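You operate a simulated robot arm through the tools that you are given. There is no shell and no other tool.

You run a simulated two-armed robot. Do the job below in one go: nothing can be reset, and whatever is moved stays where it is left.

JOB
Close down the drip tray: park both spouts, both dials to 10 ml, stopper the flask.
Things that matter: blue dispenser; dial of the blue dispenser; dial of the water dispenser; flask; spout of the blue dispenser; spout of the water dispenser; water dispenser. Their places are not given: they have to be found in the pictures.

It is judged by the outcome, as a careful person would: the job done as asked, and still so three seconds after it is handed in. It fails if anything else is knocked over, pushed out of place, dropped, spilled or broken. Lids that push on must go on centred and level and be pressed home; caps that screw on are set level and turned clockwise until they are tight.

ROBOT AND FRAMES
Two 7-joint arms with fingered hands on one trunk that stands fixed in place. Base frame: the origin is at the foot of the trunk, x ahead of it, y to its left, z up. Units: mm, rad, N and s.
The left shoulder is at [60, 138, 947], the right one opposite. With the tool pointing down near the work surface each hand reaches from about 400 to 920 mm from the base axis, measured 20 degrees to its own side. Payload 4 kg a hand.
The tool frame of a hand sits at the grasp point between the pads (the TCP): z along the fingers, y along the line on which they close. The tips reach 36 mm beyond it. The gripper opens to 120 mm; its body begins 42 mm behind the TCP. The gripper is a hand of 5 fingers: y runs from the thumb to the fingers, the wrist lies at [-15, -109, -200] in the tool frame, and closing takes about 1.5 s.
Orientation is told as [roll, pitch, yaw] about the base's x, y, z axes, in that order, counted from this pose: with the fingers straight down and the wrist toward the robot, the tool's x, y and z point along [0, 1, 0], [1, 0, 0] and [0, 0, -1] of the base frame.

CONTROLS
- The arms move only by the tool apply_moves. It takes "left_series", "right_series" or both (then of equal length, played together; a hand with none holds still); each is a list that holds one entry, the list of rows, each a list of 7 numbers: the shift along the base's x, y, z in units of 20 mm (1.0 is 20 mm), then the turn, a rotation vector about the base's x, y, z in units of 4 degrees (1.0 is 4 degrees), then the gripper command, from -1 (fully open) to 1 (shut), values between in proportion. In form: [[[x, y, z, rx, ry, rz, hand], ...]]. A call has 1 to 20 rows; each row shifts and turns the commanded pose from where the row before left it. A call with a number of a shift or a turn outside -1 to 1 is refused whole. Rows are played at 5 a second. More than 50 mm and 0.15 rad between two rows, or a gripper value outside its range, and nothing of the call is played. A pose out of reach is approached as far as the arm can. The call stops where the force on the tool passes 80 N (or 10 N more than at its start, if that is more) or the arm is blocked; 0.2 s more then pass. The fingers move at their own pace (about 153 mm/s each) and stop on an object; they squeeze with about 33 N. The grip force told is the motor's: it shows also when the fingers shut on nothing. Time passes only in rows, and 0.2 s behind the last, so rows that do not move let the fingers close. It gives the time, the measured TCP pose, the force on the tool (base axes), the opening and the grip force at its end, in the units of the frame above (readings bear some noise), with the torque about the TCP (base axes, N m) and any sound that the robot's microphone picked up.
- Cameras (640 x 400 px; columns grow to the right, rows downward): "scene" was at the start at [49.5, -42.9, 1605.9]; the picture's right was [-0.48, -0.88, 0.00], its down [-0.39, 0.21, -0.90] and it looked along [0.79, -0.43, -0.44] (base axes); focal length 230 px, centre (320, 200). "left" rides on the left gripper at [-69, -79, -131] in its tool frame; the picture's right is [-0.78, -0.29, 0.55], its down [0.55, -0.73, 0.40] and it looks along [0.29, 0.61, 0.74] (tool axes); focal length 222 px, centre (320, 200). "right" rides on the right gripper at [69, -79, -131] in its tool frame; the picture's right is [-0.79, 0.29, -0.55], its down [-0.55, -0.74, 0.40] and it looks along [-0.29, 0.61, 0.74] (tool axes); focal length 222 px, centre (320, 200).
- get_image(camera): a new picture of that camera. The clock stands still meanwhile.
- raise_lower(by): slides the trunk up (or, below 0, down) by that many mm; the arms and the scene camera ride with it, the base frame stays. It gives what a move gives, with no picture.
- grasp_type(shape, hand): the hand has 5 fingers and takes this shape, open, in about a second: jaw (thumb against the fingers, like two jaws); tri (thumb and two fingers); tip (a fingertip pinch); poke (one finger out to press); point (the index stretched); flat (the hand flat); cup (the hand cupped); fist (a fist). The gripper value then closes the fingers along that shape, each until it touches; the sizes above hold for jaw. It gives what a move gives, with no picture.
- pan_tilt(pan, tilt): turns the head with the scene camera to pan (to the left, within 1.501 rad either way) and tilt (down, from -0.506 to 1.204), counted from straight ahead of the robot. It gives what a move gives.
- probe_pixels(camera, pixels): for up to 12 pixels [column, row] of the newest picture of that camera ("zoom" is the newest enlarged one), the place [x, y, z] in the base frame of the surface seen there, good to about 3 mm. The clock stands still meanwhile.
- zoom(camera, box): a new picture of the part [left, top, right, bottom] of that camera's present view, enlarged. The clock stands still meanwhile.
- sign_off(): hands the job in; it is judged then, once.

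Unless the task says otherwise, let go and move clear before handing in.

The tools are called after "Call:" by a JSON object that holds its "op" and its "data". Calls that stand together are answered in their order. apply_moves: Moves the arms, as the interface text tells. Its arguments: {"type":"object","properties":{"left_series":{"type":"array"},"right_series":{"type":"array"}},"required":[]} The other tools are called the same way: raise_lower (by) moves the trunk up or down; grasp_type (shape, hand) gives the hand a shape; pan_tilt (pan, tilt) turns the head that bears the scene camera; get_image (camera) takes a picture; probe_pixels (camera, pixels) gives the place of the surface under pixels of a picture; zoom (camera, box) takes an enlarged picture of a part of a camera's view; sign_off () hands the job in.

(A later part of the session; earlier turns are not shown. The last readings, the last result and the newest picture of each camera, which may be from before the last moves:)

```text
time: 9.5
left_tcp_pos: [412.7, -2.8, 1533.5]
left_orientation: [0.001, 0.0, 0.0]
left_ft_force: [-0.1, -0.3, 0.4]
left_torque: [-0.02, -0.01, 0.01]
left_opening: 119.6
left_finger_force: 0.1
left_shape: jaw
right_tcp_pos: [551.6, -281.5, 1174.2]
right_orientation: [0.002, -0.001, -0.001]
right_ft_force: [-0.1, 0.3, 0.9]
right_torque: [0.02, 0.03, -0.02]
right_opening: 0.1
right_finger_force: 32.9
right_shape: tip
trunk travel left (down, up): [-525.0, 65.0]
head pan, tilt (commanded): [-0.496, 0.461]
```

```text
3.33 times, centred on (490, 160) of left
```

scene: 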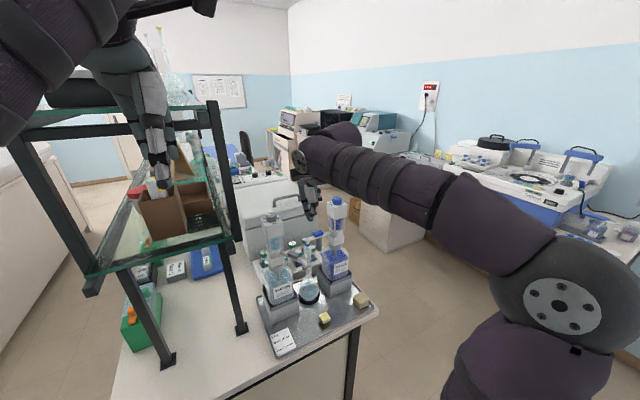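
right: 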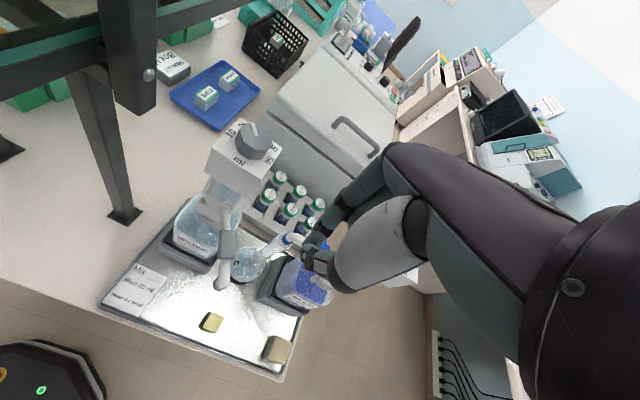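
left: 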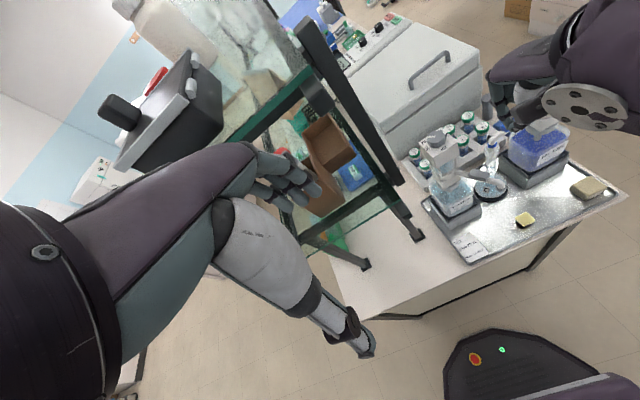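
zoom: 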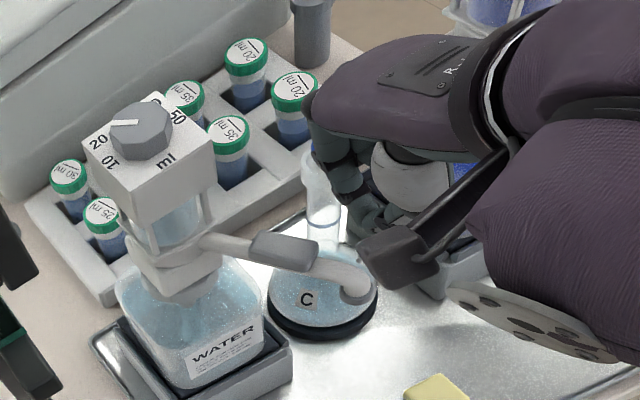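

The closed tips are beside the spout with clearance on all sides. I'll push gently toward +y in small steps, watching the force.

Call:
{"op": "apply_moves", "data": {"right_series": [[[0, 0.4, 0, 0, 0, 0, 1], [0, 0.4, 0, 0, 0, 0, 1], [-0.1, 0.4, 0, 0, 0, 0, 1], [-0.15, 0.35, 0, 0, 0, 0, 1], [-0.15, 0.35, 0, 0, 0, 0, 1]]]}}

Call:
{"op": "zoom", "data": {"camera": "right", "box": [180, 120, 400, 300]}}

Call:
{"op": "zoom", "data": {"camera": "scene", "box": [250, 190, 370, 290]}}

```text
time: 10.7
left_tcp_pos: [413.0, -3.5, 1533.0]
left_orientation: [0.0, 0.0, 0.0]
left_ft_force: [0.2, 0.2, -0.3]
left_torque: [-0.03, 0.01, 0.0]
left_opening: 119.7
left_finger_force: 0.0
left_shape: jaw
right_tcp_pos: [542.8, -242.4, 1174.8]
right_orientation: [0.001, -0.001, -0.002]
right_ft_force: [-0.5, 0.6, -0.8]
right_torque: [-0.01, 0.01, -0.02]
right_opening: 0.0
right_finger_force: 32.6
right_shape: tip
trunk travel left (down, up): [-525.0, 65.0]
head pan, tilt (commanded): [-0.496, 0.461]
```

```text
2.22 times, centred on (290, 210) of right
```

zoom: 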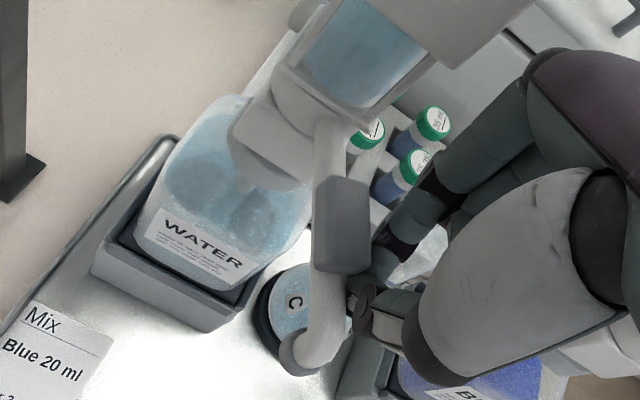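

```text
4.00 times, centred on (310, 240) of scene
```

zoom: 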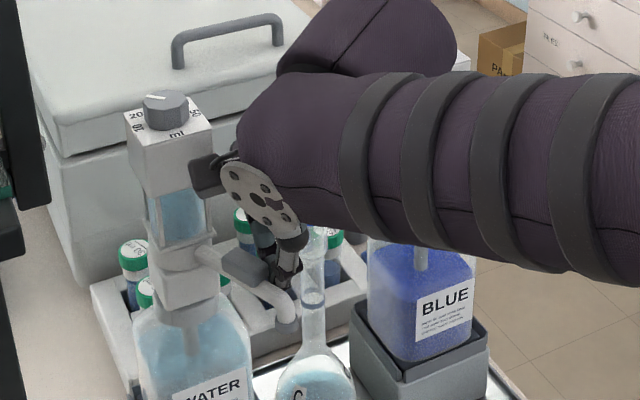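

The spout follows easily with almost no force. I'll continue the arc until it points straight to the front, watching for a stop or click.

Call:
{"op": "apply_moves", "data": {"right_series": [[[-0.2, 0.35, 0, 0, 0, 0, 1], [-0.2, 0.35, 0, 0, 0, 0, 1], [-0.15, 0.35, 0, 0, 0, 0, 1], [-0.1, 0.3, 0, 0, 0, 0, 1]]]}}

Call:
{"op": "zoom", "data": {"camera": "right", "box": [180, 120, 400, 300]}}

Call:
{"op": "zoom", "data": {"camera": "scene", "box": [250, 190, 370, 290]}}

Call:
{"op": "zoom", "data": {"camera": "left", "box": [420, 100, 560, 220]}}

```text
time: 11.7
left_tcp_pos: [413.3, -4.6, 1532.9]
left_orientation: [0.0, -0.001, -0.002]
left_ft_force: [0.4, 0.8, -0.1]
left_torque: [0.01, 0.01, -0.02]
left_opening: 119.5
left_finger_force: 0.1
left_shape: jaw
right_tcp_pos: [530.0, -215.2, 1175.1]
right_orientation: [-0.001, -0.001, 0.0]
right_ft_force: [0.0, 0.4, -0.1]
right_torque: [0.0, 0.0, -0.01]
right_opening: 0.1
right_finger_force: 33.2
right_shape: tip
trunk travel left (down, up): [-525.0, 65.0]
head pan, tilt (commanded): [-0.496, 0.461]
```

```text
2.22 times, centred on (290, 210) of right
```

zoom: 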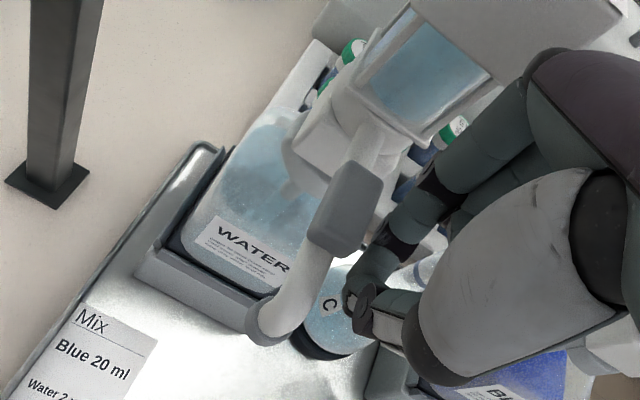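

```text
4.00 times, centred on (310, 240) of scene
```

zoom: 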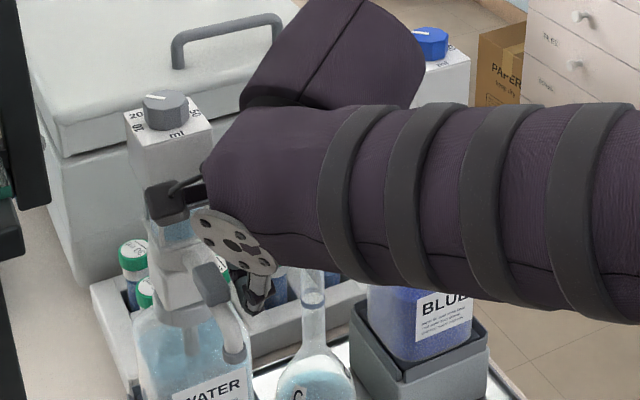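

```text
3.33 times, centred on (490, 160) of left
```

zoom: 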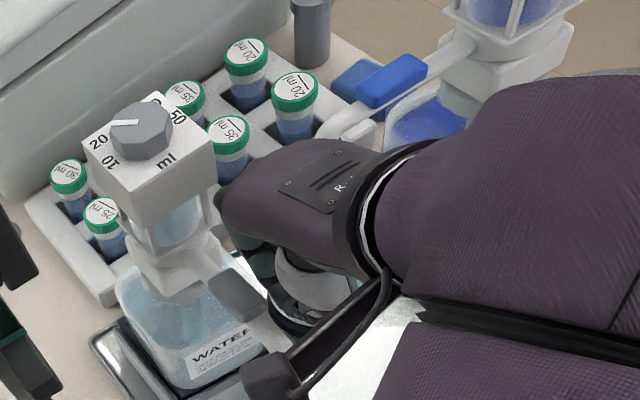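

The water spout now points almost straight to the front with no click or stop yet. I'll nudge it further in small steps to feel whether it has an end stop.

Call:
{"op": "apply_moves", "data": {"right_series": [[[-0.05, 0.35, 0, 0, 0, 0, 1], [0, 0.35, 0, 0, 0, 0, 1], [0.05, 0.35, 0, 0, 0, 0, 1]]]}}

Call:
{"op": "zoom", "data": {"camera": "right", "box": [180, 120, 400, 300]}}

Call:
{"op": "zoom", "data": {"camera": "scene", "box": [250, 190, 370, 290]}}

```text
time: 12.5
left_tcp_pos: [413.0, -3.4, 1533.1]
left_orientation: [0.001, 0.001, -0.002]
left_ft_force: [-0.5, -0.3, 0.8]
left_torque: [-0.01, -0.03, -0.01]
left_opening: 119.7
left_finger_force: 0.0
left_shape: jaw
right_tcp_pos: [529.8, -194.1, 1175.6]
right_orientation: [0.0, 0.001, 0.001]
right_ft_force: [-0.8, -1.9, 0.8]
right_torque: [0.03, -0.05, -0.04]
right_opening: 0.1
right_finger_force: 33.1
right_shape: tip
trunk travel left (down, up): [-525.0, 65.0]
head pan, tilt (commanded): [-0.496, 0.461]
```

```text
2.22 times, centred on (290, 210) of right
```

zoom: 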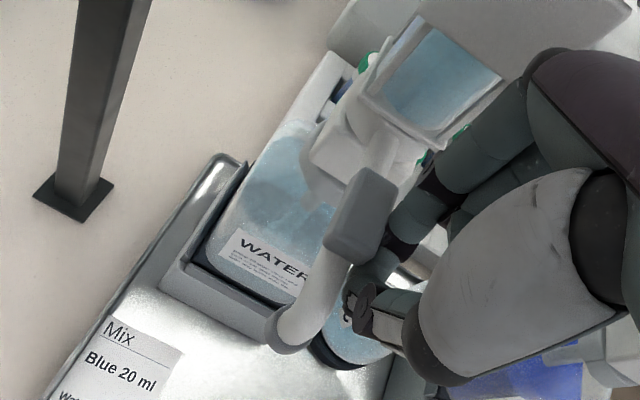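

```text
4.00 times, centred on (310, 240) of scene
```

zoom: 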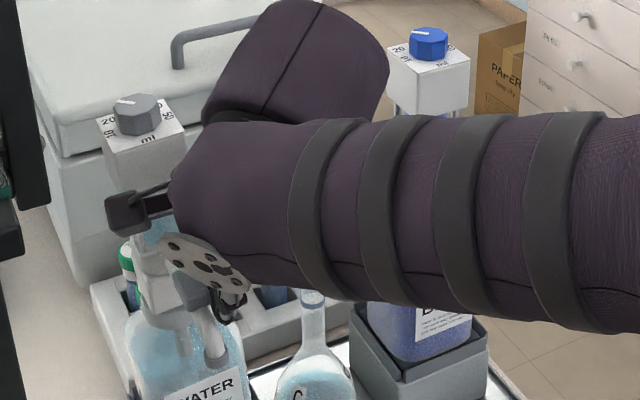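

The water head has shifted in the scene view (dial from (165,110) to (137,113)), so the spout has reached its stop and the dispenser is being leaned. I'll back off right away, gently.

Call:
{"op": "apply_moves", "data": {"right_series": [[[-0.05, -0.25, 0, 0, 0, 0, 1], [0, -0.25, 0, 0, 0, 0, 1], [0, -0.25, 0, 0, 0, 0, 1], [0, -0.25, 0, 0, 0, 0, 1], [0, -0.25, 0, 0, 0, 0, 1]]]}}

Call:
{"op": "zoom", "data": {"camera": "right", "box": [180, 120, 400, 300]}}

Call:
{"op": "zoom", "data": {"camera": "scene", "box": [250, 190, 370, 290]}}

Call:
{"op": "zoom", "data": {"camera": "left", "box": [420, 100, 560, 220]}}

```text
time: 13.7
left_tcp_pos: [412.6, -4.6, 1533.1]
left_orientation: [-0.001, 0.0, 0.001]
left_ft_force: [0.2, 0.0, -0.1]
left_torque: [0.06, -0.02, -0.01]
left_opening: 119.7
left_finger_force: 0.0
left_shape: jaw
right_tcp_pos: [530.7, -219.2, 1175.6]
right_orientation: [0.0, 0.001, 0.0]
right_ft_force: [-0.1, 0.7, 0.0]
right_torque: [0.01, -0.03, 0.01]
right_opening: 0.1
right_finger_force: 33.1
right_shape: tip
trunk travel left (down, up): [-525.0, 65.0]
head pan, tilt (commanded): [-0.496, 0.461]
```

```text
2.22 times, centred on (290, 210) of right
```

zoom: 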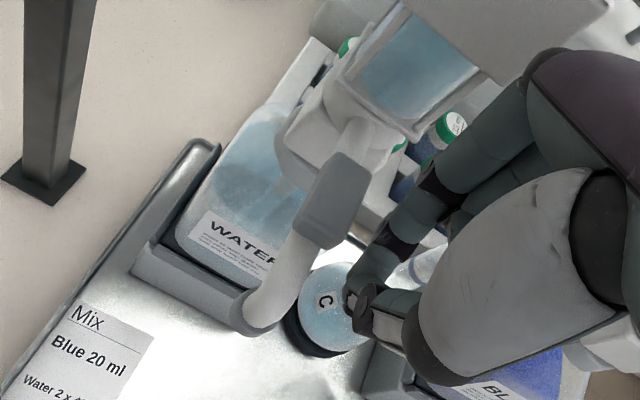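

```text
4.00 times, centred on (310, 240) of scene
```

zoom: 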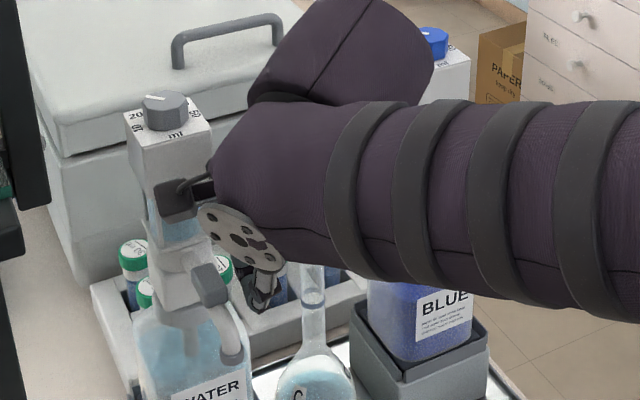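

```text
3.33 times, centred on (490, 160) of left
```

zoom: 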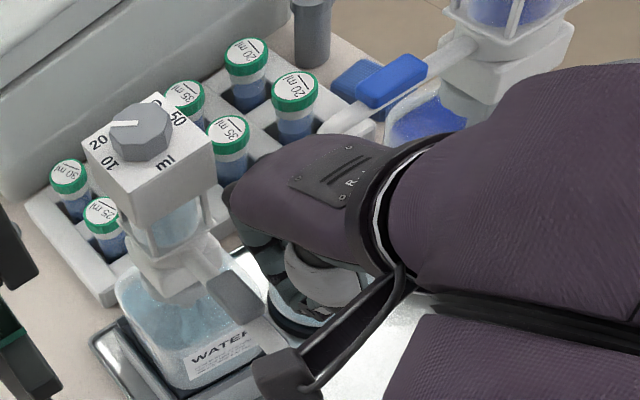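

It settled back upright: the dial is again at (165,110). The spout is now at its front stop. I'll move the hand off sideways and up, then verify.

Call:
{"op": "apply_moves", "data": {"right_series": [[[0, -0.5, 0, 0, 0, 0, 1], [-0.2, -0.6, 0, 0, 0, 0, 1], [-0.3, -0.3, 0.8, 0, 0, 0, 1], [-0.3, 0, 1, 0, 0, 0, 1], [-0.3, 0, 1, 0, 0, 0, 1], [-0.3, 0, 1, 0, 0, 0, 1], [-0.5, -0.5, 1, 0, 0, 0, 1], [-0.8, -0.8, 1, 0, 0, 0, 1], [-0.8, -0.8, 1, 0, 0, 0, 1], [-0.8, -0.8, 1, 0, 0, 0, 1], [-0.8, -0.8, 1, 0, 0, 0, 1], [-0.8, -0.8, 1, 0, 0, 0, 1], [-0.8, -0.8, 1, 0, 0, 0, 1], [-0.8, -0.8, 1, 0, 0, 0, 1], [-0.8, -0.8, 1, 0, 0, 0, 1]]]}}

Call:
{"op": "get_image", "data": {"camera": "scene"}}

Call:
{"op": "zoom", "data": {"camera": "left", "box": [410, 120, 470, 160]}}

Call:
{"op": "probe_pixels", "data": {"camera": "zoom", "pixels": [[250, 370], [115, 228], [490, 215], [335, 78], [160, 225], [195, 288], [360, 285], [400, 150], [330, 105], [200, 168], [270, 168], [290, 160]]}}

Call:
{"op": "zoom", "data": {"camera": "left", "box": [420, 100, 560, 220]}}

```text
time: 16.9
left_tcp_pos: [413.0, -4.4, 1533.7]
left_orientation: [0.001, 0.0, -0.001]
left_ft_force: [-0.5, -0.9, 0.3]
left_torque: [0.02, -0.01, 0.04]
left_opening: 119.8
left_finger_force: 0.0
left_shape: jaw
right_tcp_pos: [363.5, -385.2, 1430.0]
right_orientation: [0.001, 0.0, 0.0]
right_ft_force: [-0.1, 0.1, -0.4]
right_torque: [-0.02, -0.02, -0.03]
right_opening: 0.0
right_finger_force: 33.4
right_shape: tip
trunk travel left (down, up): [-525.0, 65.0]
head pan, tilt (commanded): [-0.496, 0.461]
```

```text
taken
```

scene: 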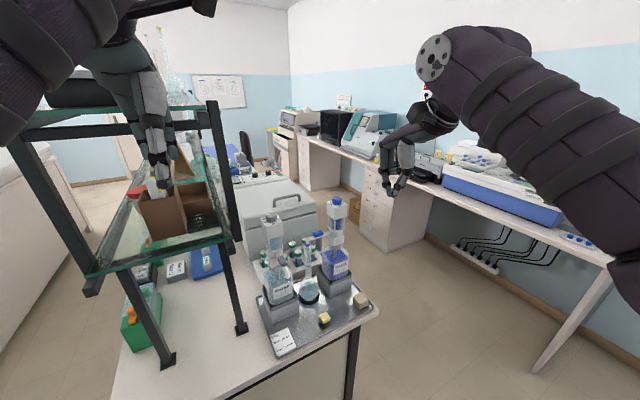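

```text
10.00 times, centred on (440, 140) of left
```

zoom: 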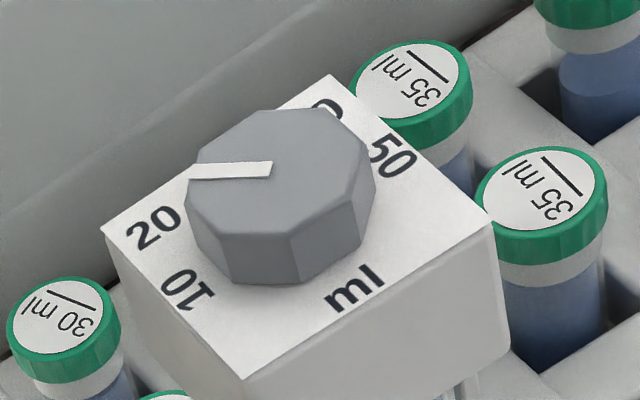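

```text
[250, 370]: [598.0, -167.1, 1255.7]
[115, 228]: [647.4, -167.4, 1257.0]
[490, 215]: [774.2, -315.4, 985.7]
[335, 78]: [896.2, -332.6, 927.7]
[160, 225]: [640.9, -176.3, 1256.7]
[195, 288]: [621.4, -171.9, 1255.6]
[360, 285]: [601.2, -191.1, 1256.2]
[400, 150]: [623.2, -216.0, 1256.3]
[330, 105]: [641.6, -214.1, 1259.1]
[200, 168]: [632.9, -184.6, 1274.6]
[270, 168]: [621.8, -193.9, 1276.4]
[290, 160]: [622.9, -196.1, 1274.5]
```

```text
3.33 times, centred on (490, 160) of left
```

zoom: 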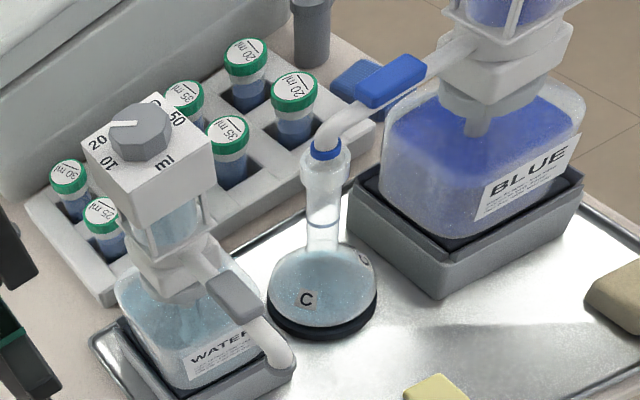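

The water dispenser is back in place (shift under 2 mm). I'll measure the water spout's present angle and the blue dispenser's axis, dial and pointer.

Call:
{"op": "zoom", "data": {"camera": "left", "box": [440, 150, 490, 190]}}

Call:
{"op": "probe_pixels", "data": {"camera": "zoom", "pixels": [[155, 85], [180, 130], [240, 130], [240, 190], [290, 190], [320, 260], [360, 320], [370, 355]]}}

Call:
{"op": "zoom", "data": {"camera": "left", "box": [525, 38, 600, 88]}}

Call:
{"op": "probe_pixels", "data": {"camera": "zoom", "pixels": [[75, 210], [315, 50], [548, 125], [300, 295], [140, 192], [190, 130], [195, 233], [400, 195], [320, 85], [225, 105], [380, 55], [290, 120]]}}

```text
10.00 times, centred on (465, 170) of left
```

zoom: 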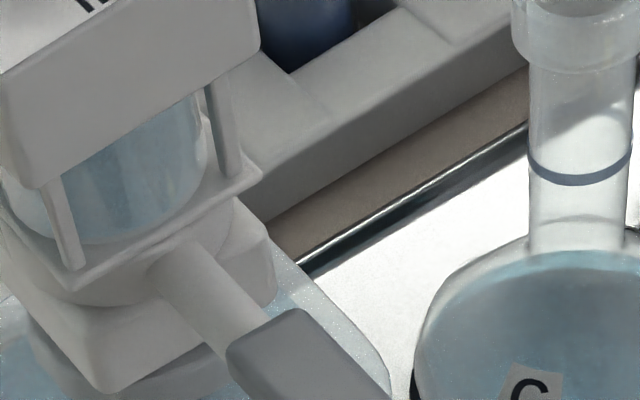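

```text
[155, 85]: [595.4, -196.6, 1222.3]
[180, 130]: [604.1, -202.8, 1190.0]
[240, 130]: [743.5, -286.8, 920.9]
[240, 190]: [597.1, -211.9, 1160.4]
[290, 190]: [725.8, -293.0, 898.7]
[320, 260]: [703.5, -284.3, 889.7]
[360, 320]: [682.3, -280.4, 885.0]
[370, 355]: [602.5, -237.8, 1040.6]
```

```text
8.00 times, centred on (562, 63) of left
```

zoom: 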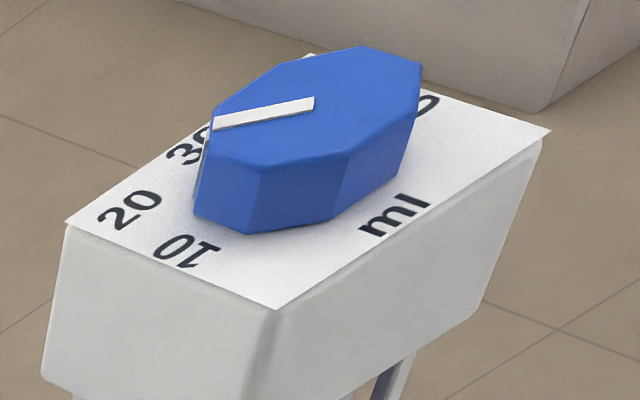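

```text
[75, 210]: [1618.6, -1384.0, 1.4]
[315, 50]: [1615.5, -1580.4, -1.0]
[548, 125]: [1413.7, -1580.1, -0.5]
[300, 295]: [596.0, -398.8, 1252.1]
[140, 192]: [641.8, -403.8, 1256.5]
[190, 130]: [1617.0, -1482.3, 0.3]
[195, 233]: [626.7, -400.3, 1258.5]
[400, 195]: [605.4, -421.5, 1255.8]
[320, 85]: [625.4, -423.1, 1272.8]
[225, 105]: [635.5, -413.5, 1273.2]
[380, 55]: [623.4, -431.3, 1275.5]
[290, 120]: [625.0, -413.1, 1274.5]
```

Both dial pointers read 20. I'll now check the water spout's direction from the scene camera.

Call:
{"op": "zoom", "data": {"camera": "scene", "box": [255, 235, 315, 275]}}

Call:
{"op": "probe_pixels", "data": {"camera": "zoom", "pixels": [[240, 190], [260, 180], [290, 180], [300, 200], [280, 160], [320, 230], [345, 260], [370, 290], [380, 320], [360, 265]]}}

Call:
{"op": "zoom", "data": {"camera": "scene", "box": [300, 190, 360, 240]}}

Call:
{"op": "probe_pixels", "data": {"camera": "zoom", "pixels": [[300, 60], [380, 60], [420, 120], [480, 80], [360, 160], [380, 110], [430, 60], [400, 75]]}}

```text
10.00 times, centred on (285, 255) of scene
```

zoom: 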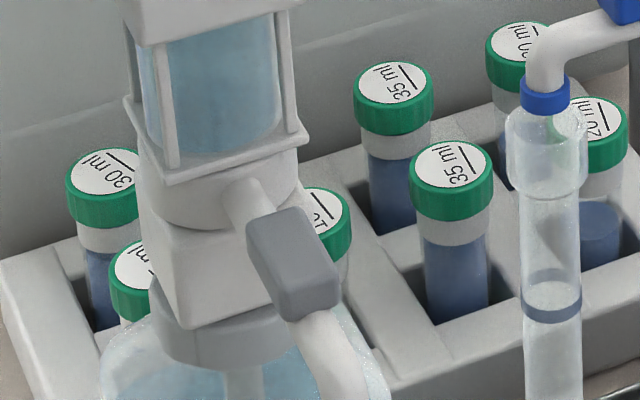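

```text
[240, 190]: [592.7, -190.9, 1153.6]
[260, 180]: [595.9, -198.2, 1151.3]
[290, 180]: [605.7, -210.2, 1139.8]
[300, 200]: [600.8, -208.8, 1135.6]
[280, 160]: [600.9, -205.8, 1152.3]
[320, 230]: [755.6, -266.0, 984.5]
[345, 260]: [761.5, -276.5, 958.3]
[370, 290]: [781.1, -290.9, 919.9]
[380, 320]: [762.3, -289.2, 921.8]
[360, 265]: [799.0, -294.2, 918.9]
```

```text
8.00 times, centred on (330, 215) of scene
```

zoom: 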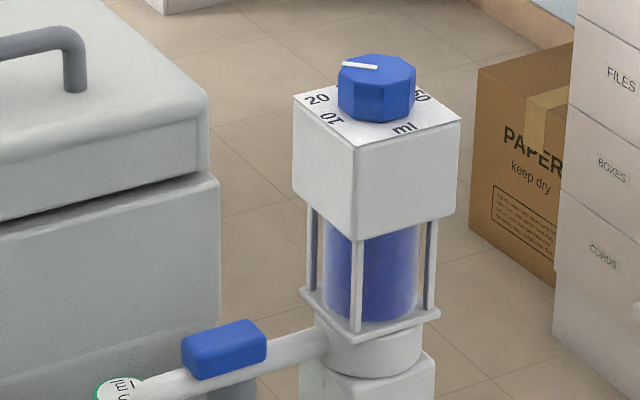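

```text
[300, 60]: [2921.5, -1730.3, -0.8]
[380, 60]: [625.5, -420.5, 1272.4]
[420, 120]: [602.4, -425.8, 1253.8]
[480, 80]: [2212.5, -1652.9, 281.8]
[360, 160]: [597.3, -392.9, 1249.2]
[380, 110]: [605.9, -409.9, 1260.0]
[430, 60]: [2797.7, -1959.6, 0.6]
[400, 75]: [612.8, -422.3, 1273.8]
```

I'll include the lower part of the water spout to get its angle.

Call:
{"op": "zoom", "data": {"camera": "scene", "box": [265, 250, 305, 290]}}

Call:
{"op": "probe_pixels", "data": {"camera": "zoom", "pixels": [[250, 80], [300, 90], [300, 140], [270, 150], [340, 160], [310, 190], [330, 230], [370, 250], [400, 290], [375, 290], [385, 330]]}}

```text
10.00 times, centred on (285, 270) of scene
```

zoom: 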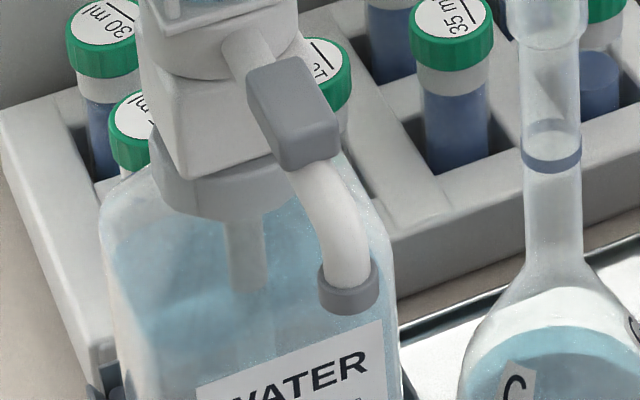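

```text
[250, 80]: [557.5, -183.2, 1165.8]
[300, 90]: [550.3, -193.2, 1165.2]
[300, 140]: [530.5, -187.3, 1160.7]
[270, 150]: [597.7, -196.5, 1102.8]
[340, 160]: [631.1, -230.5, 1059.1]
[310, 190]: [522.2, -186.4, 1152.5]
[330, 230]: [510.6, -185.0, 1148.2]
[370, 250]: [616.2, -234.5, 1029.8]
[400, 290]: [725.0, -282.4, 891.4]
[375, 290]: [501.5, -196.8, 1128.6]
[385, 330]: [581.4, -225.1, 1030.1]
```

The water spout points straight front at about 180°, at its stop. Next is the blue spout with the left hand: I'll move the right hand well aside and shape the left hand to a closed tip pinch.

Call:
{"op": "apply_moves", "data": {"right_series": [[[-0.5, -1, 0.5, 0, 0, 0, 1], [-0.5, -1, 0.5, 0, 0, 0, 1], [-0.5, -1, 0.5, 0, 0, 0, 1], [-0.5, -1, 0.5, 0, 0, 0, 1], [-0.5, -1, 0.5, 0, 0, 0, 1], [-0.5, -1, 0.5, 0, 0, 0, 1], [-0.5, -1, 0.5, 0, 0, 0, 1]]]}}

Call:
{"op": "grasp_type", "data": {"shape": "tip", "hand": "left"}}

Call:
{"op": "apply_moves", "data": {"left_series": [[[0, -1, -0.3, 0, 0, 0, 1], [0, -1, -0.3, 0, 0, 0, 1], [0, -1, -0.3, 0, 0, 0, 1], [0, -1, -0.3, 0, 0, 0, 1], [0, -1, -0.3, 0, 0, 0, 1], [0, -1, -0.3, 0, 0, 0, 1], [0, -1, -0.3, 0, 0, 0, 1], [0, -1, -0.3, 0, 0, 0, 1], [0, -1, -0.3, 0, 0, 0, 1], [0, -1, -0.3, 0, 0, 0, 1]]]}}

Call:
{"op": "get_image", "data": {"camera": "scene"}}

Call:
{"op": "get_image", "data": {"camera": "left"}}

```text
time: 18.5
left_tcp_pos: [414.1, -3.2, 1532.5]
left_orientation: [0.0, 0.0, 0.001]
left_ft_force: [0.2, -0.2, -0.9]
left_torque: [0.02, 0.01, -0.02]
left_opening: 119.9
left_finger_force: 0.1
left_shape: jaw
right_tcp_pos: [292.3, -526.4, 1500.5]
right_orientation: [0.0, -0.001, 0.0]
right_ft_force: [0.1, -0.1, 0.3]
right_torque: [0.01, 0.04, 0.0]
right_opening: 0.2
right_finger_force: 32.8
right_shape: tip
trunk travel left (down, up): [-525.0, 65.0]
head pan, tilt (commanded): [-0.496, 0.461]
```

```text
time: 19.4
left_tcp_pos: [412.5, -4.1, 1533.1]
left_orientation: [0.002, -0.001, 0.001]
left_ft_force: [-0.3, -0.5, 0.4]
left_torque: [-0.01, -0.01, -0.03]
left_opening: 119.5
left_finger_force: 0.1
left_shape: tip
right_tcp_pos: [290.7, -525.2, 1501.5]
right_orientation: [0.0, 0.0, 0.0]
right_ft_force: [0.5, 0.6, 0.4]
right_torque: [0.01, 0.0, 0.0]
right_opening: 0.2
right_finger_force: 32.5
right_shape: tip
trunk travel left (down, up): [-525.0, 65.0]
head pan, tilt (commanded): [-0.496, 0.461]
```

```text
time: 21.6
left_tcp_pos: [408.5, -196.8, 1470.5]
left_orientation: [0.0, -0.002, 0.0]
left_ft_force: [-0.1, -1.2, -0.9]
left_torque: [-0.01, 0.0, 0.0]
left_opening: 0.1
left_finger_force: 32.5
left_shape: tip
left hand out of reach, approached as far as the arm can: row 9, 10
right_tcp_pos: [290.2, -527.0, 1499.5]
right_orientation: [0.0, 0.001, 0.0]
right_ft_force: [-0.4, -0.4, -0.2]
right_torque: [0.03, -0.04, 0.01]
right_opening: 0.2
right_finger_force: 32.6
right_shape: tip
trunk travel left (down, up): [-525.0, 65.0]
head pan, tilt (commanded): [-0.496, 0.461]
```

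```text
taken
```

scene: 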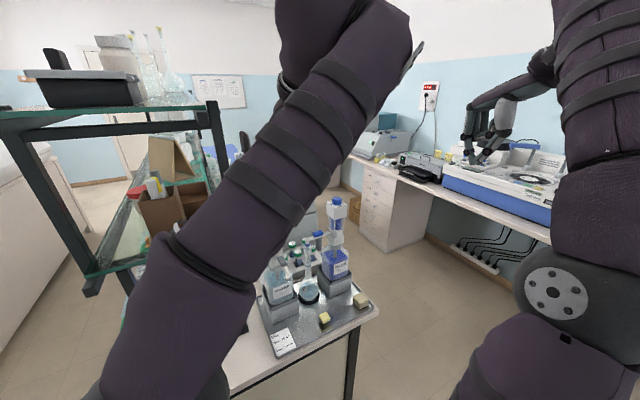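

```text
taken
```

left: 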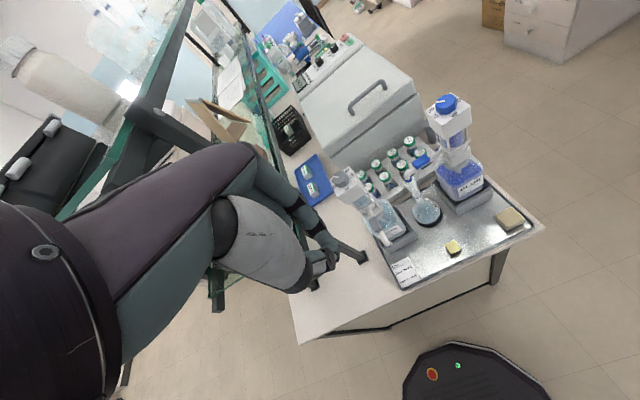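

The left arm ran out of reach across the body, so I'll return it home and use the right hand tilted so that its palm leans away from the blue head.

Call:
{"op": "apply_moves", "data": {"left_series": [[[0, 1, 0.3, 0, 0, 0, 1], [0, 1, 0.3, 0, 0, 0, 1], [0, 1, 0.3, 0, 0, 0, 1], [0, 1, 0.3, 0, 0, 0, 1], [0, 1, 0.3, 0, 0, 0, 1], [0, 1, 0.3, 0, 0, 0, 1], [0, 1, 0.3, 0, 0, 0, 1], [0, 1, 0.3, 0, 0, 0, 1], [0, 1, 0.3, 0, 0, 0, 1], [0, 1, 0.3, 0, 0, 0, 1]]]}}

Call:
{"op": "apply_moves", "data": {"right_series": [[[0.95, 0.95, -0.4, 0, 0, 0, 1], [0.95, 0.95, -0.4, 0, 0, 0, 1], [0.95, 0.95, -0.4, 0, 0, 0, 1], [0.95, 0.95, -0.4, 0, 0, 0, 1], [0.95, 0.95, -0.4, 0, 0, 0, 1], [0.95, 0.95, -0.4, 0, 0, 0, 1], [0.95, 0.95, -0.4, 0, 0, 0, 1], [0.95, 0.95, -0.4, 0, 0, 0, 1], [0.95, 0.95, -0.4, 0, 0, 0, 1], [0.95, 0.95, -0.4, 0, 0, 0, 1]]]}}

Call:
{"op": "apply_moves", "data": {"right_series": [[[0.97, 0.12, 0, -0.5, 0, 0, 1], [0.97, 0.12, 0, -0.5, 0, 0, 1], [0.97, 0.12, 0, -0.5, 0, 0, 1], [0.97, 0.12, 0, -0.5, 0, 0, 1], [0.97, 0.12, 0, -0.5, 0, 0, 1], [0.97, 0.12, 0, -0.5, 0, 0, 1], [0.97, 0.12, 0, -0.5, 0, 0, 1], [0.97, 0.12, 0, -0.5, 0, 0, 1], [0.97, 0.12, 0, -0.5, 0, 0, 1], [0.97, 0.12, 0, -0.5, 0, 0, 1], [0, 0, 0, 0, 0, 0, 1]]]}}

Call:
{"op": "get_image", "data": {"camera": "scene"}}

Call:
{"op": "get_image", "data": {"camera": "right"}}

Call:
{"op": "get_image", "data": {"camera": "left"}}

```text
time: 23.8
left_tcp_pos: [409.4, 3.5, 1529.7]
left_orientation: [0.0, 0.001, 0.001]
left_ft_force: [-0.4, 1.0, 0.3]
left_torque: [-0.02, 0.02, 0.04]
left_opening: 0.2
left_finger_force: 33.2
left_shape: tip
right_tcp_pos: [290.6, -525.2, 1500.3]
right_orientation: [0.001, 0.001, -0.001]
right_ft_force: [-0.1, 0.8, 0.5]
right_torque: [0.05, 0.01, 0.01]
right_opening: 0.0
right_finger_force: 33.3
right_shape: tip
trunk travel left (down, up): [-525.0, 65.0]
head pan, tilt (commanded): [-0.496, 0.461]
```

```text
time: 26.0
left_tcp_pos: [409.8, 2.1, 1529.4]
left_orientation: [0.001, 0.0, 0.0]
left_ft_force: [-0.3, 0.0, 1.3]
left_torque: [0.03, 0.01, -0.01]
left_opening: 0.0
left_finger_force: 33.1
left_shape: tip
right_tcp_pos: [484.6, -335.8, 1419.6]
right_orientation: [0.001, 0.0, 0.0]
right_ft_force: [-0.4, -0.5, 0.7]
right_torque: [0.02, 0.01, -0.01]
right_opening: 0.0
right_finger_force: 33.1
right_shape: tip
trunk travel left (down, up): [-525.0, 65.0]
head pan, tilt (commanded): [-0.496, 0.461]
```

```text
time: 28.4
left_tcp_pos: [407.5, 1.2, 1530.1]
left_orientation: [0.0, 0.001, -0.001]
left_ft_force: [0.9, -0.3, 0.0]
left_torque: [0.0, -0.02, -0.02]
left_opening: 0.0
left_finger_force: 33.1
left_shape: tip
right_tcp_pos: [671.3, -303.1, 1426.5]
right_orientation: [-0.366, -0.005, 0.024]
right_ft_force: [-0.3, 0.2, 0.0]
right_torque: [0.02, 0.03, 0.0]
right_opening: 0.1
right_finger_force: 32.6
right_shape: tip
right hand out of reach, approached as far as the arm can: row 10
trunk travel left (down, up): [-525.0, 65.0]
head pan, tilt (commanded): [-0.496, 0.461]
```

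```text
taken
```

scene: 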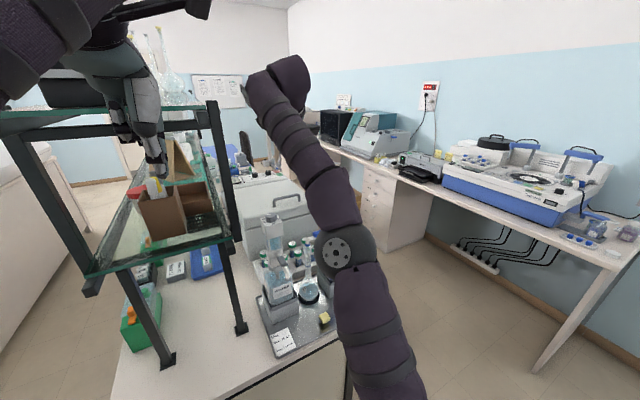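

```text
taken
```

right: 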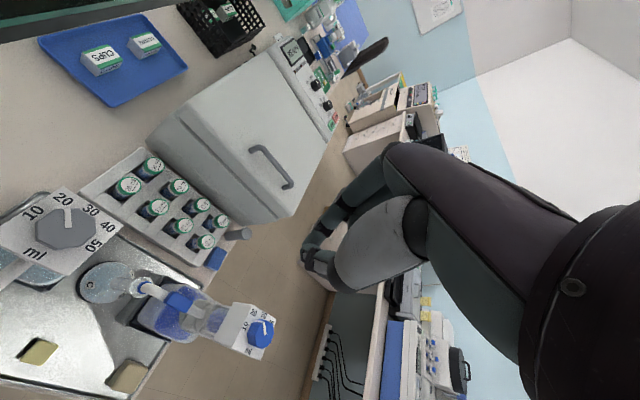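

```text
taken
```

left: 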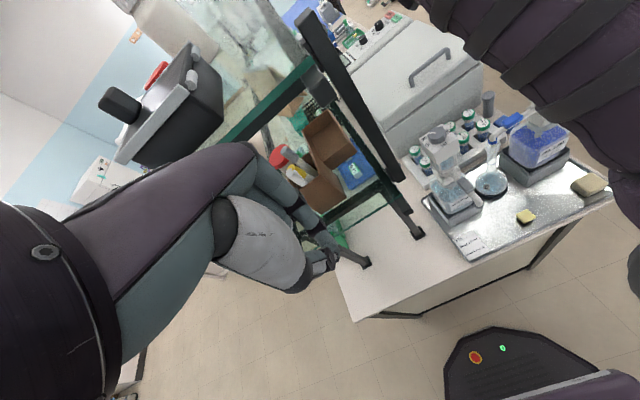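

The arm rises from a low shoulder, so lower targets are well within reach. This viewpoint shows both dials from above; I'll zoom on them and the spouts before descending.

Call:
{"op": "zoom", "data": {"camera": "right", "box": [0, 170, 140, 300]}}

Call:
{"op": "zoom", "data": {"camera": "right", "box": [110, 240, 290, 380]}}

Call:
{"op": "probe_pixels", "data": {"camera": "zoom", "pixels": [[535, 335], [455, 385], [430, 230], [585, 250], [140, 165], [100, 195], [230, 215], [60, 155]]}}

```text
3.08 times, centred on (70, 235) of right
```

zoom: 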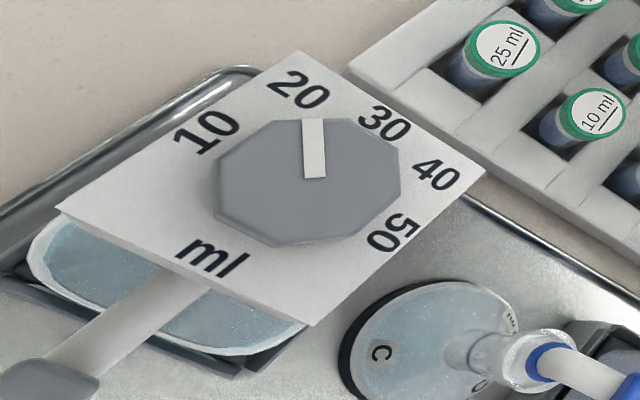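

```text
2.86 times, centred on (200, 310) of right
```

zoom: 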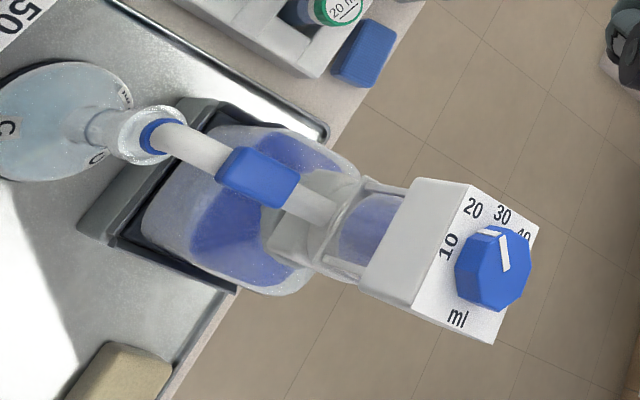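

```text
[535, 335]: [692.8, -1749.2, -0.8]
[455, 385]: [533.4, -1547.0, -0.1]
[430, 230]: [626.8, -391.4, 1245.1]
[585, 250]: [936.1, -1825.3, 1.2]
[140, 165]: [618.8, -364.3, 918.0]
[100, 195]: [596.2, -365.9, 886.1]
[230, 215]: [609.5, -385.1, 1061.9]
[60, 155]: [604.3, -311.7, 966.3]
```

Both dials read 20 and the view confirms the label order. I'll descend behind the blue spout in two stages.

Call:
{"op": "apply_moves", "data": {"right_series": [[[0, 0, -1, 0, 0, 0, 1], [0, 0, -1, 0, 0, 0, 1], [0, 0, -1, 0, 0, 0, 1], [0, 0, -1, 0, 0, 0, 1], [0, 0, -1, 0, 0, 0, 1], [0, 0, -1, 0, 0, 0, 1], [0, 0, -0.5, 0, 0, 0, 1], [0, 0, 0, 0, 0, 0, 1]]]}}

Call:
{"op": "get_image", "data": {"camera": "scene"}}

Call:
{"op": "get_image", "data": {"camera": "right"}}

Call:
{"op": "zoom", "data": {"camera": "left", "box": [400, 0, 640, 220]}}

```text
time: 30.2
left_tcp_pos: [407.2, 2.4, 1530.7]
left_orientation: [0.001, -0.001, 0.0]
left_ft_force: [-0.1, 0.4, -1.5]
left_torque: [0.02, 0.01, 0.01]
left_opening: 0.0
left_finger_force: 33.0
left_shape: tip
right_tcp_pos: [677.7, -311.6, 1291.1]
right_orientation: [-0.35, -0.002, 0.0]
right_ft_force: [0.9, -0.8, 0.1]
right_torque: [-0.01, 0.0, 0.02]
right_opening: 0.0
right_finger_force: 33.2
right_shape: tip
trunk travel left (down, up): [-525.0, 65.0]
head pan, tilt (commanded): [-0.496, 0.461]
```

```text
taken
```

scene: 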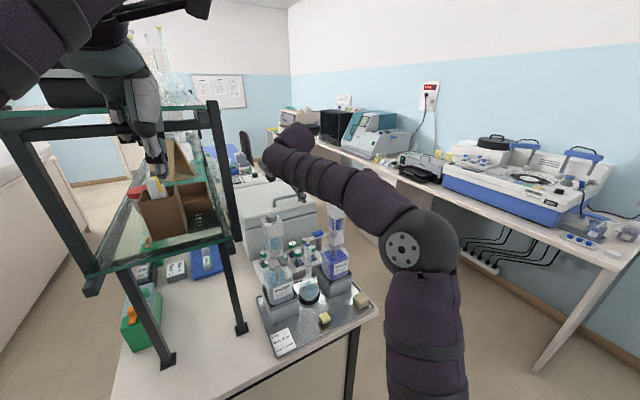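

```text
taken
```

right: 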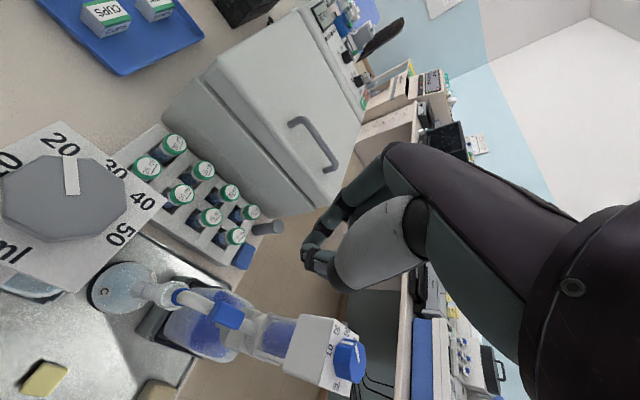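

```text
1.82 times, centred on (520, 110) of left
```

zoom: 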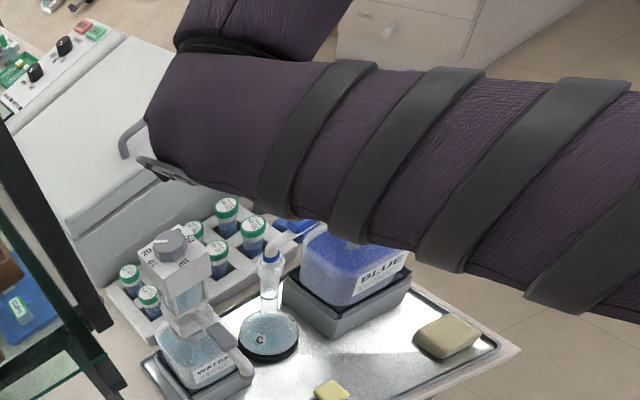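

The hand is above the gap behind the spout. Before going lower I'll check where the forearm runs relative to the blue head.

Call:
{"op": "probe_pixels", "data": {"camera": "scene", "pixels": [[403, 250], [420, 230], [375, 195], [340, 175], [310, 160], [285, 155], [380, 240], [345, 205], [320, 190], [300, 190], [330, 165], [360, 215]]}}

Call:
{"op": "zoom", "data": {"camera": "scene", "box": [250, 110, 410, 270]}}

```text
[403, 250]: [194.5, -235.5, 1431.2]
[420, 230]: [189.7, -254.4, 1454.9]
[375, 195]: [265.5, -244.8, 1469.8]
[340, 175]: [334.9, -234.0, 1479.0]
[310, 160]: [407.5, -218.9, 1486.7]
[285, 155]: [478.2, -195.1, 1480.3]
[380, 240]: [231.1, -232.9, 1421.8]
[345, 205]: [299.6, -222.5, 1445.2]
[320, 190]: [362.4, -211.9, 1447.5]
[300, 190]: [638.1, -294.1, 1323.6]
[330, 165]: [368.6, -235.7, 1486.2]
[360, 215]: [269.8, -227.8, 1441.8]
```

```text
2.50 times, centred on (330, 190) of scene
```

zoom: 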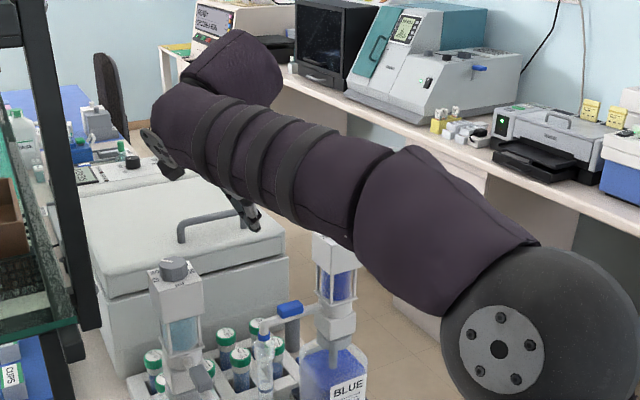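

The forearm runs at y≈-240, well clear of the blue head. I'll descend to spout level behind the tube.

Call:
{"op": "apply_moves", "data": {"right_series": [[[0, 0, -0.98, 0, 0, 0, 1], [0, 0, -0.98, 0, 0, 0, 1], [0, 0, -0.98, 0, 0, 0, 1], [0, 0, -0.98, 0, 0, 0, 1], [0, 0, -0.98, 0, 0, 0, 1], [0, 0, -0.98, 0, 0, 0, 1], [0, 0, 0, 0, 0, 0, 1]]]}}

Call:
{"op": "zoom", "data": {"camera": "scene", "box": [250, 170, 370, 270]}}

Call:
{"op": "get_image", "data": {"camera": "right"}}

Call:
{"op": "zoom", "data": {"camera": "left", "box": [400, 40, 600, 200]}}

```text
time: 31.8
left_tcp_pos: [407.9, 2.3, 1529.8]
left_orientation: [-0.002, 0.001, -0.001]
left_ft_force: [-0.1, 0.1, 0.6]
left_torque: [-0.02, 0.02, -0.01]
left_opening: 0.0
left_finger_force: 32.7
left_shape: tip
right_tcp_pos: [675.4, -311.0, 1174.5]
right_orientation: [-0.35, 0.001, -0.001]
right_ft_force: [0.3, -0.5, 0.0]
right_torque: [-0.03, 0.02, 0.0]
right_opening: 0.0
right_finger_force: 32.7
right_shape: tip
trunk travel left (down, up): [-525.0, 65.0]
head pan, tilt (commanded): [-0.496, 0.461]
```

```text
4.00 times, centred on (310, 220) of scene
```

zoom: 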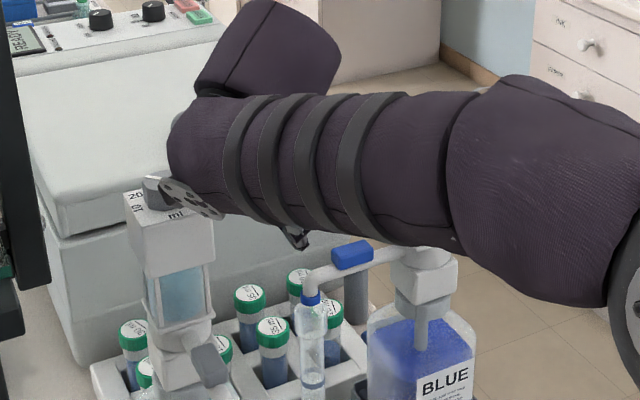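

```text
taken
```

right: 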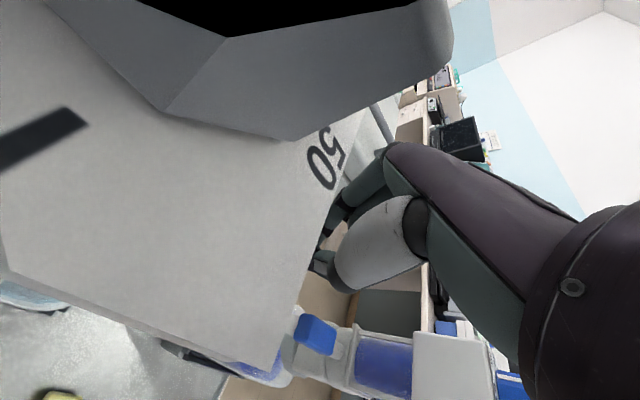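

```text
2.50 times, centred on (500, 120) of left
```

zoom: 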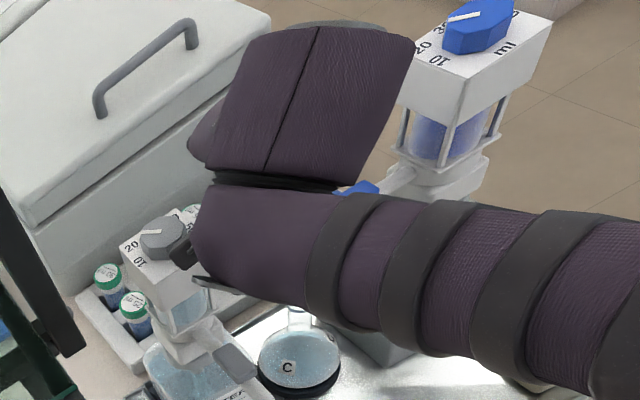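

The right camera sits almost against the water dial (its view is filled by the knob), so I must not go on like this. I'll rise straight back up first.

Call:
{"op": "apply_moves", "data": {"right_series": [[[0, 0, 0.6, 0, 0, 0, 1], [0, 0, 0.9, 0, 0, 0, 1], [0, 0, 1, 0, 0, 0, 1], [0, 0, 1, 0, 0, 0, 1], [0, 0, 0, 0, 0, 0, 1]]]}}

Call:
{"op": "get_image", "data": {"camera": "right"}}

Call:
{"op": "zoom", "data": {"camera": "left", "box": [410, 120, 470, 160]}}

Call:
{"op": "zoom", "data": {"camera": "scene", "box": [250, 190, 330, 250]}}

```text
time: 33.0
left_tcp_pos: [409.3, 0.4, 1529.5]
left_orientation: [-0.002, 0.0, 0.0]
left_ft_force: [0.6, -0.3, -0.4]
left_torque: [-0.03, 0.0, 0.01]
left_opening: 0.2
left_finger_force: 32.9
left_shape: tip
right_tcp_pos: [677.9, -312.4, 1244.4]
right_orientation: [-0.35, 0.0, 0.0]
right_ft_force: [-0.9, -1.2, -0.6]
right_torque: [0.02, -0.01, -0.01]
right_opening: 0.0
right_finger_force: 33.1
right_shape: tip
trunk travel left (down, up): [-525.0, 65.0]
head pan, tilt (commanded): [-0.496, 0.461]
```

```text
taken
```

right: 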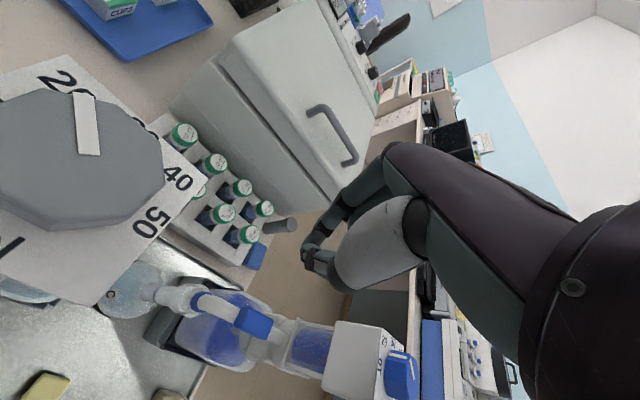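

```text
10.00 times, centred on (440, 140) of left
```

zoom: 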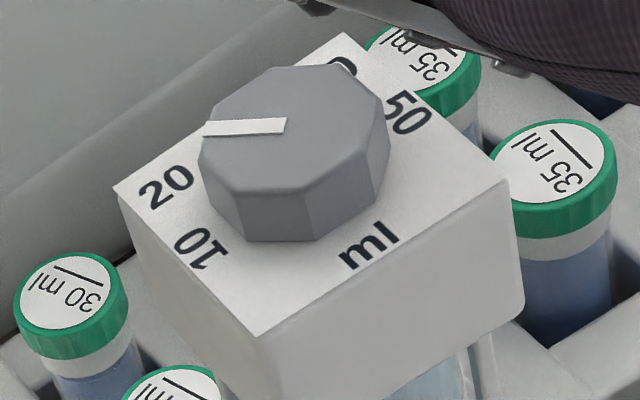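

```text
6.67 times, centred on (290, 220) of scene
```

zoom: 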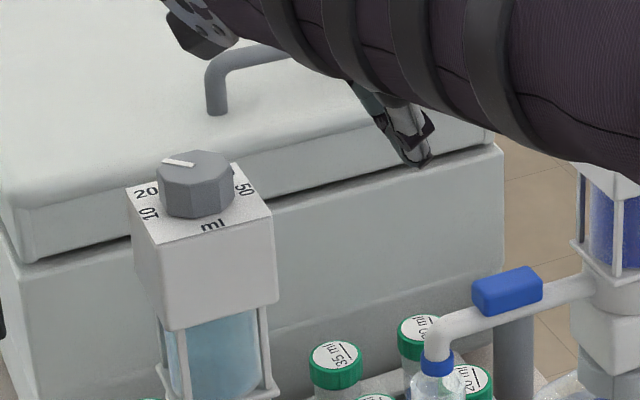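

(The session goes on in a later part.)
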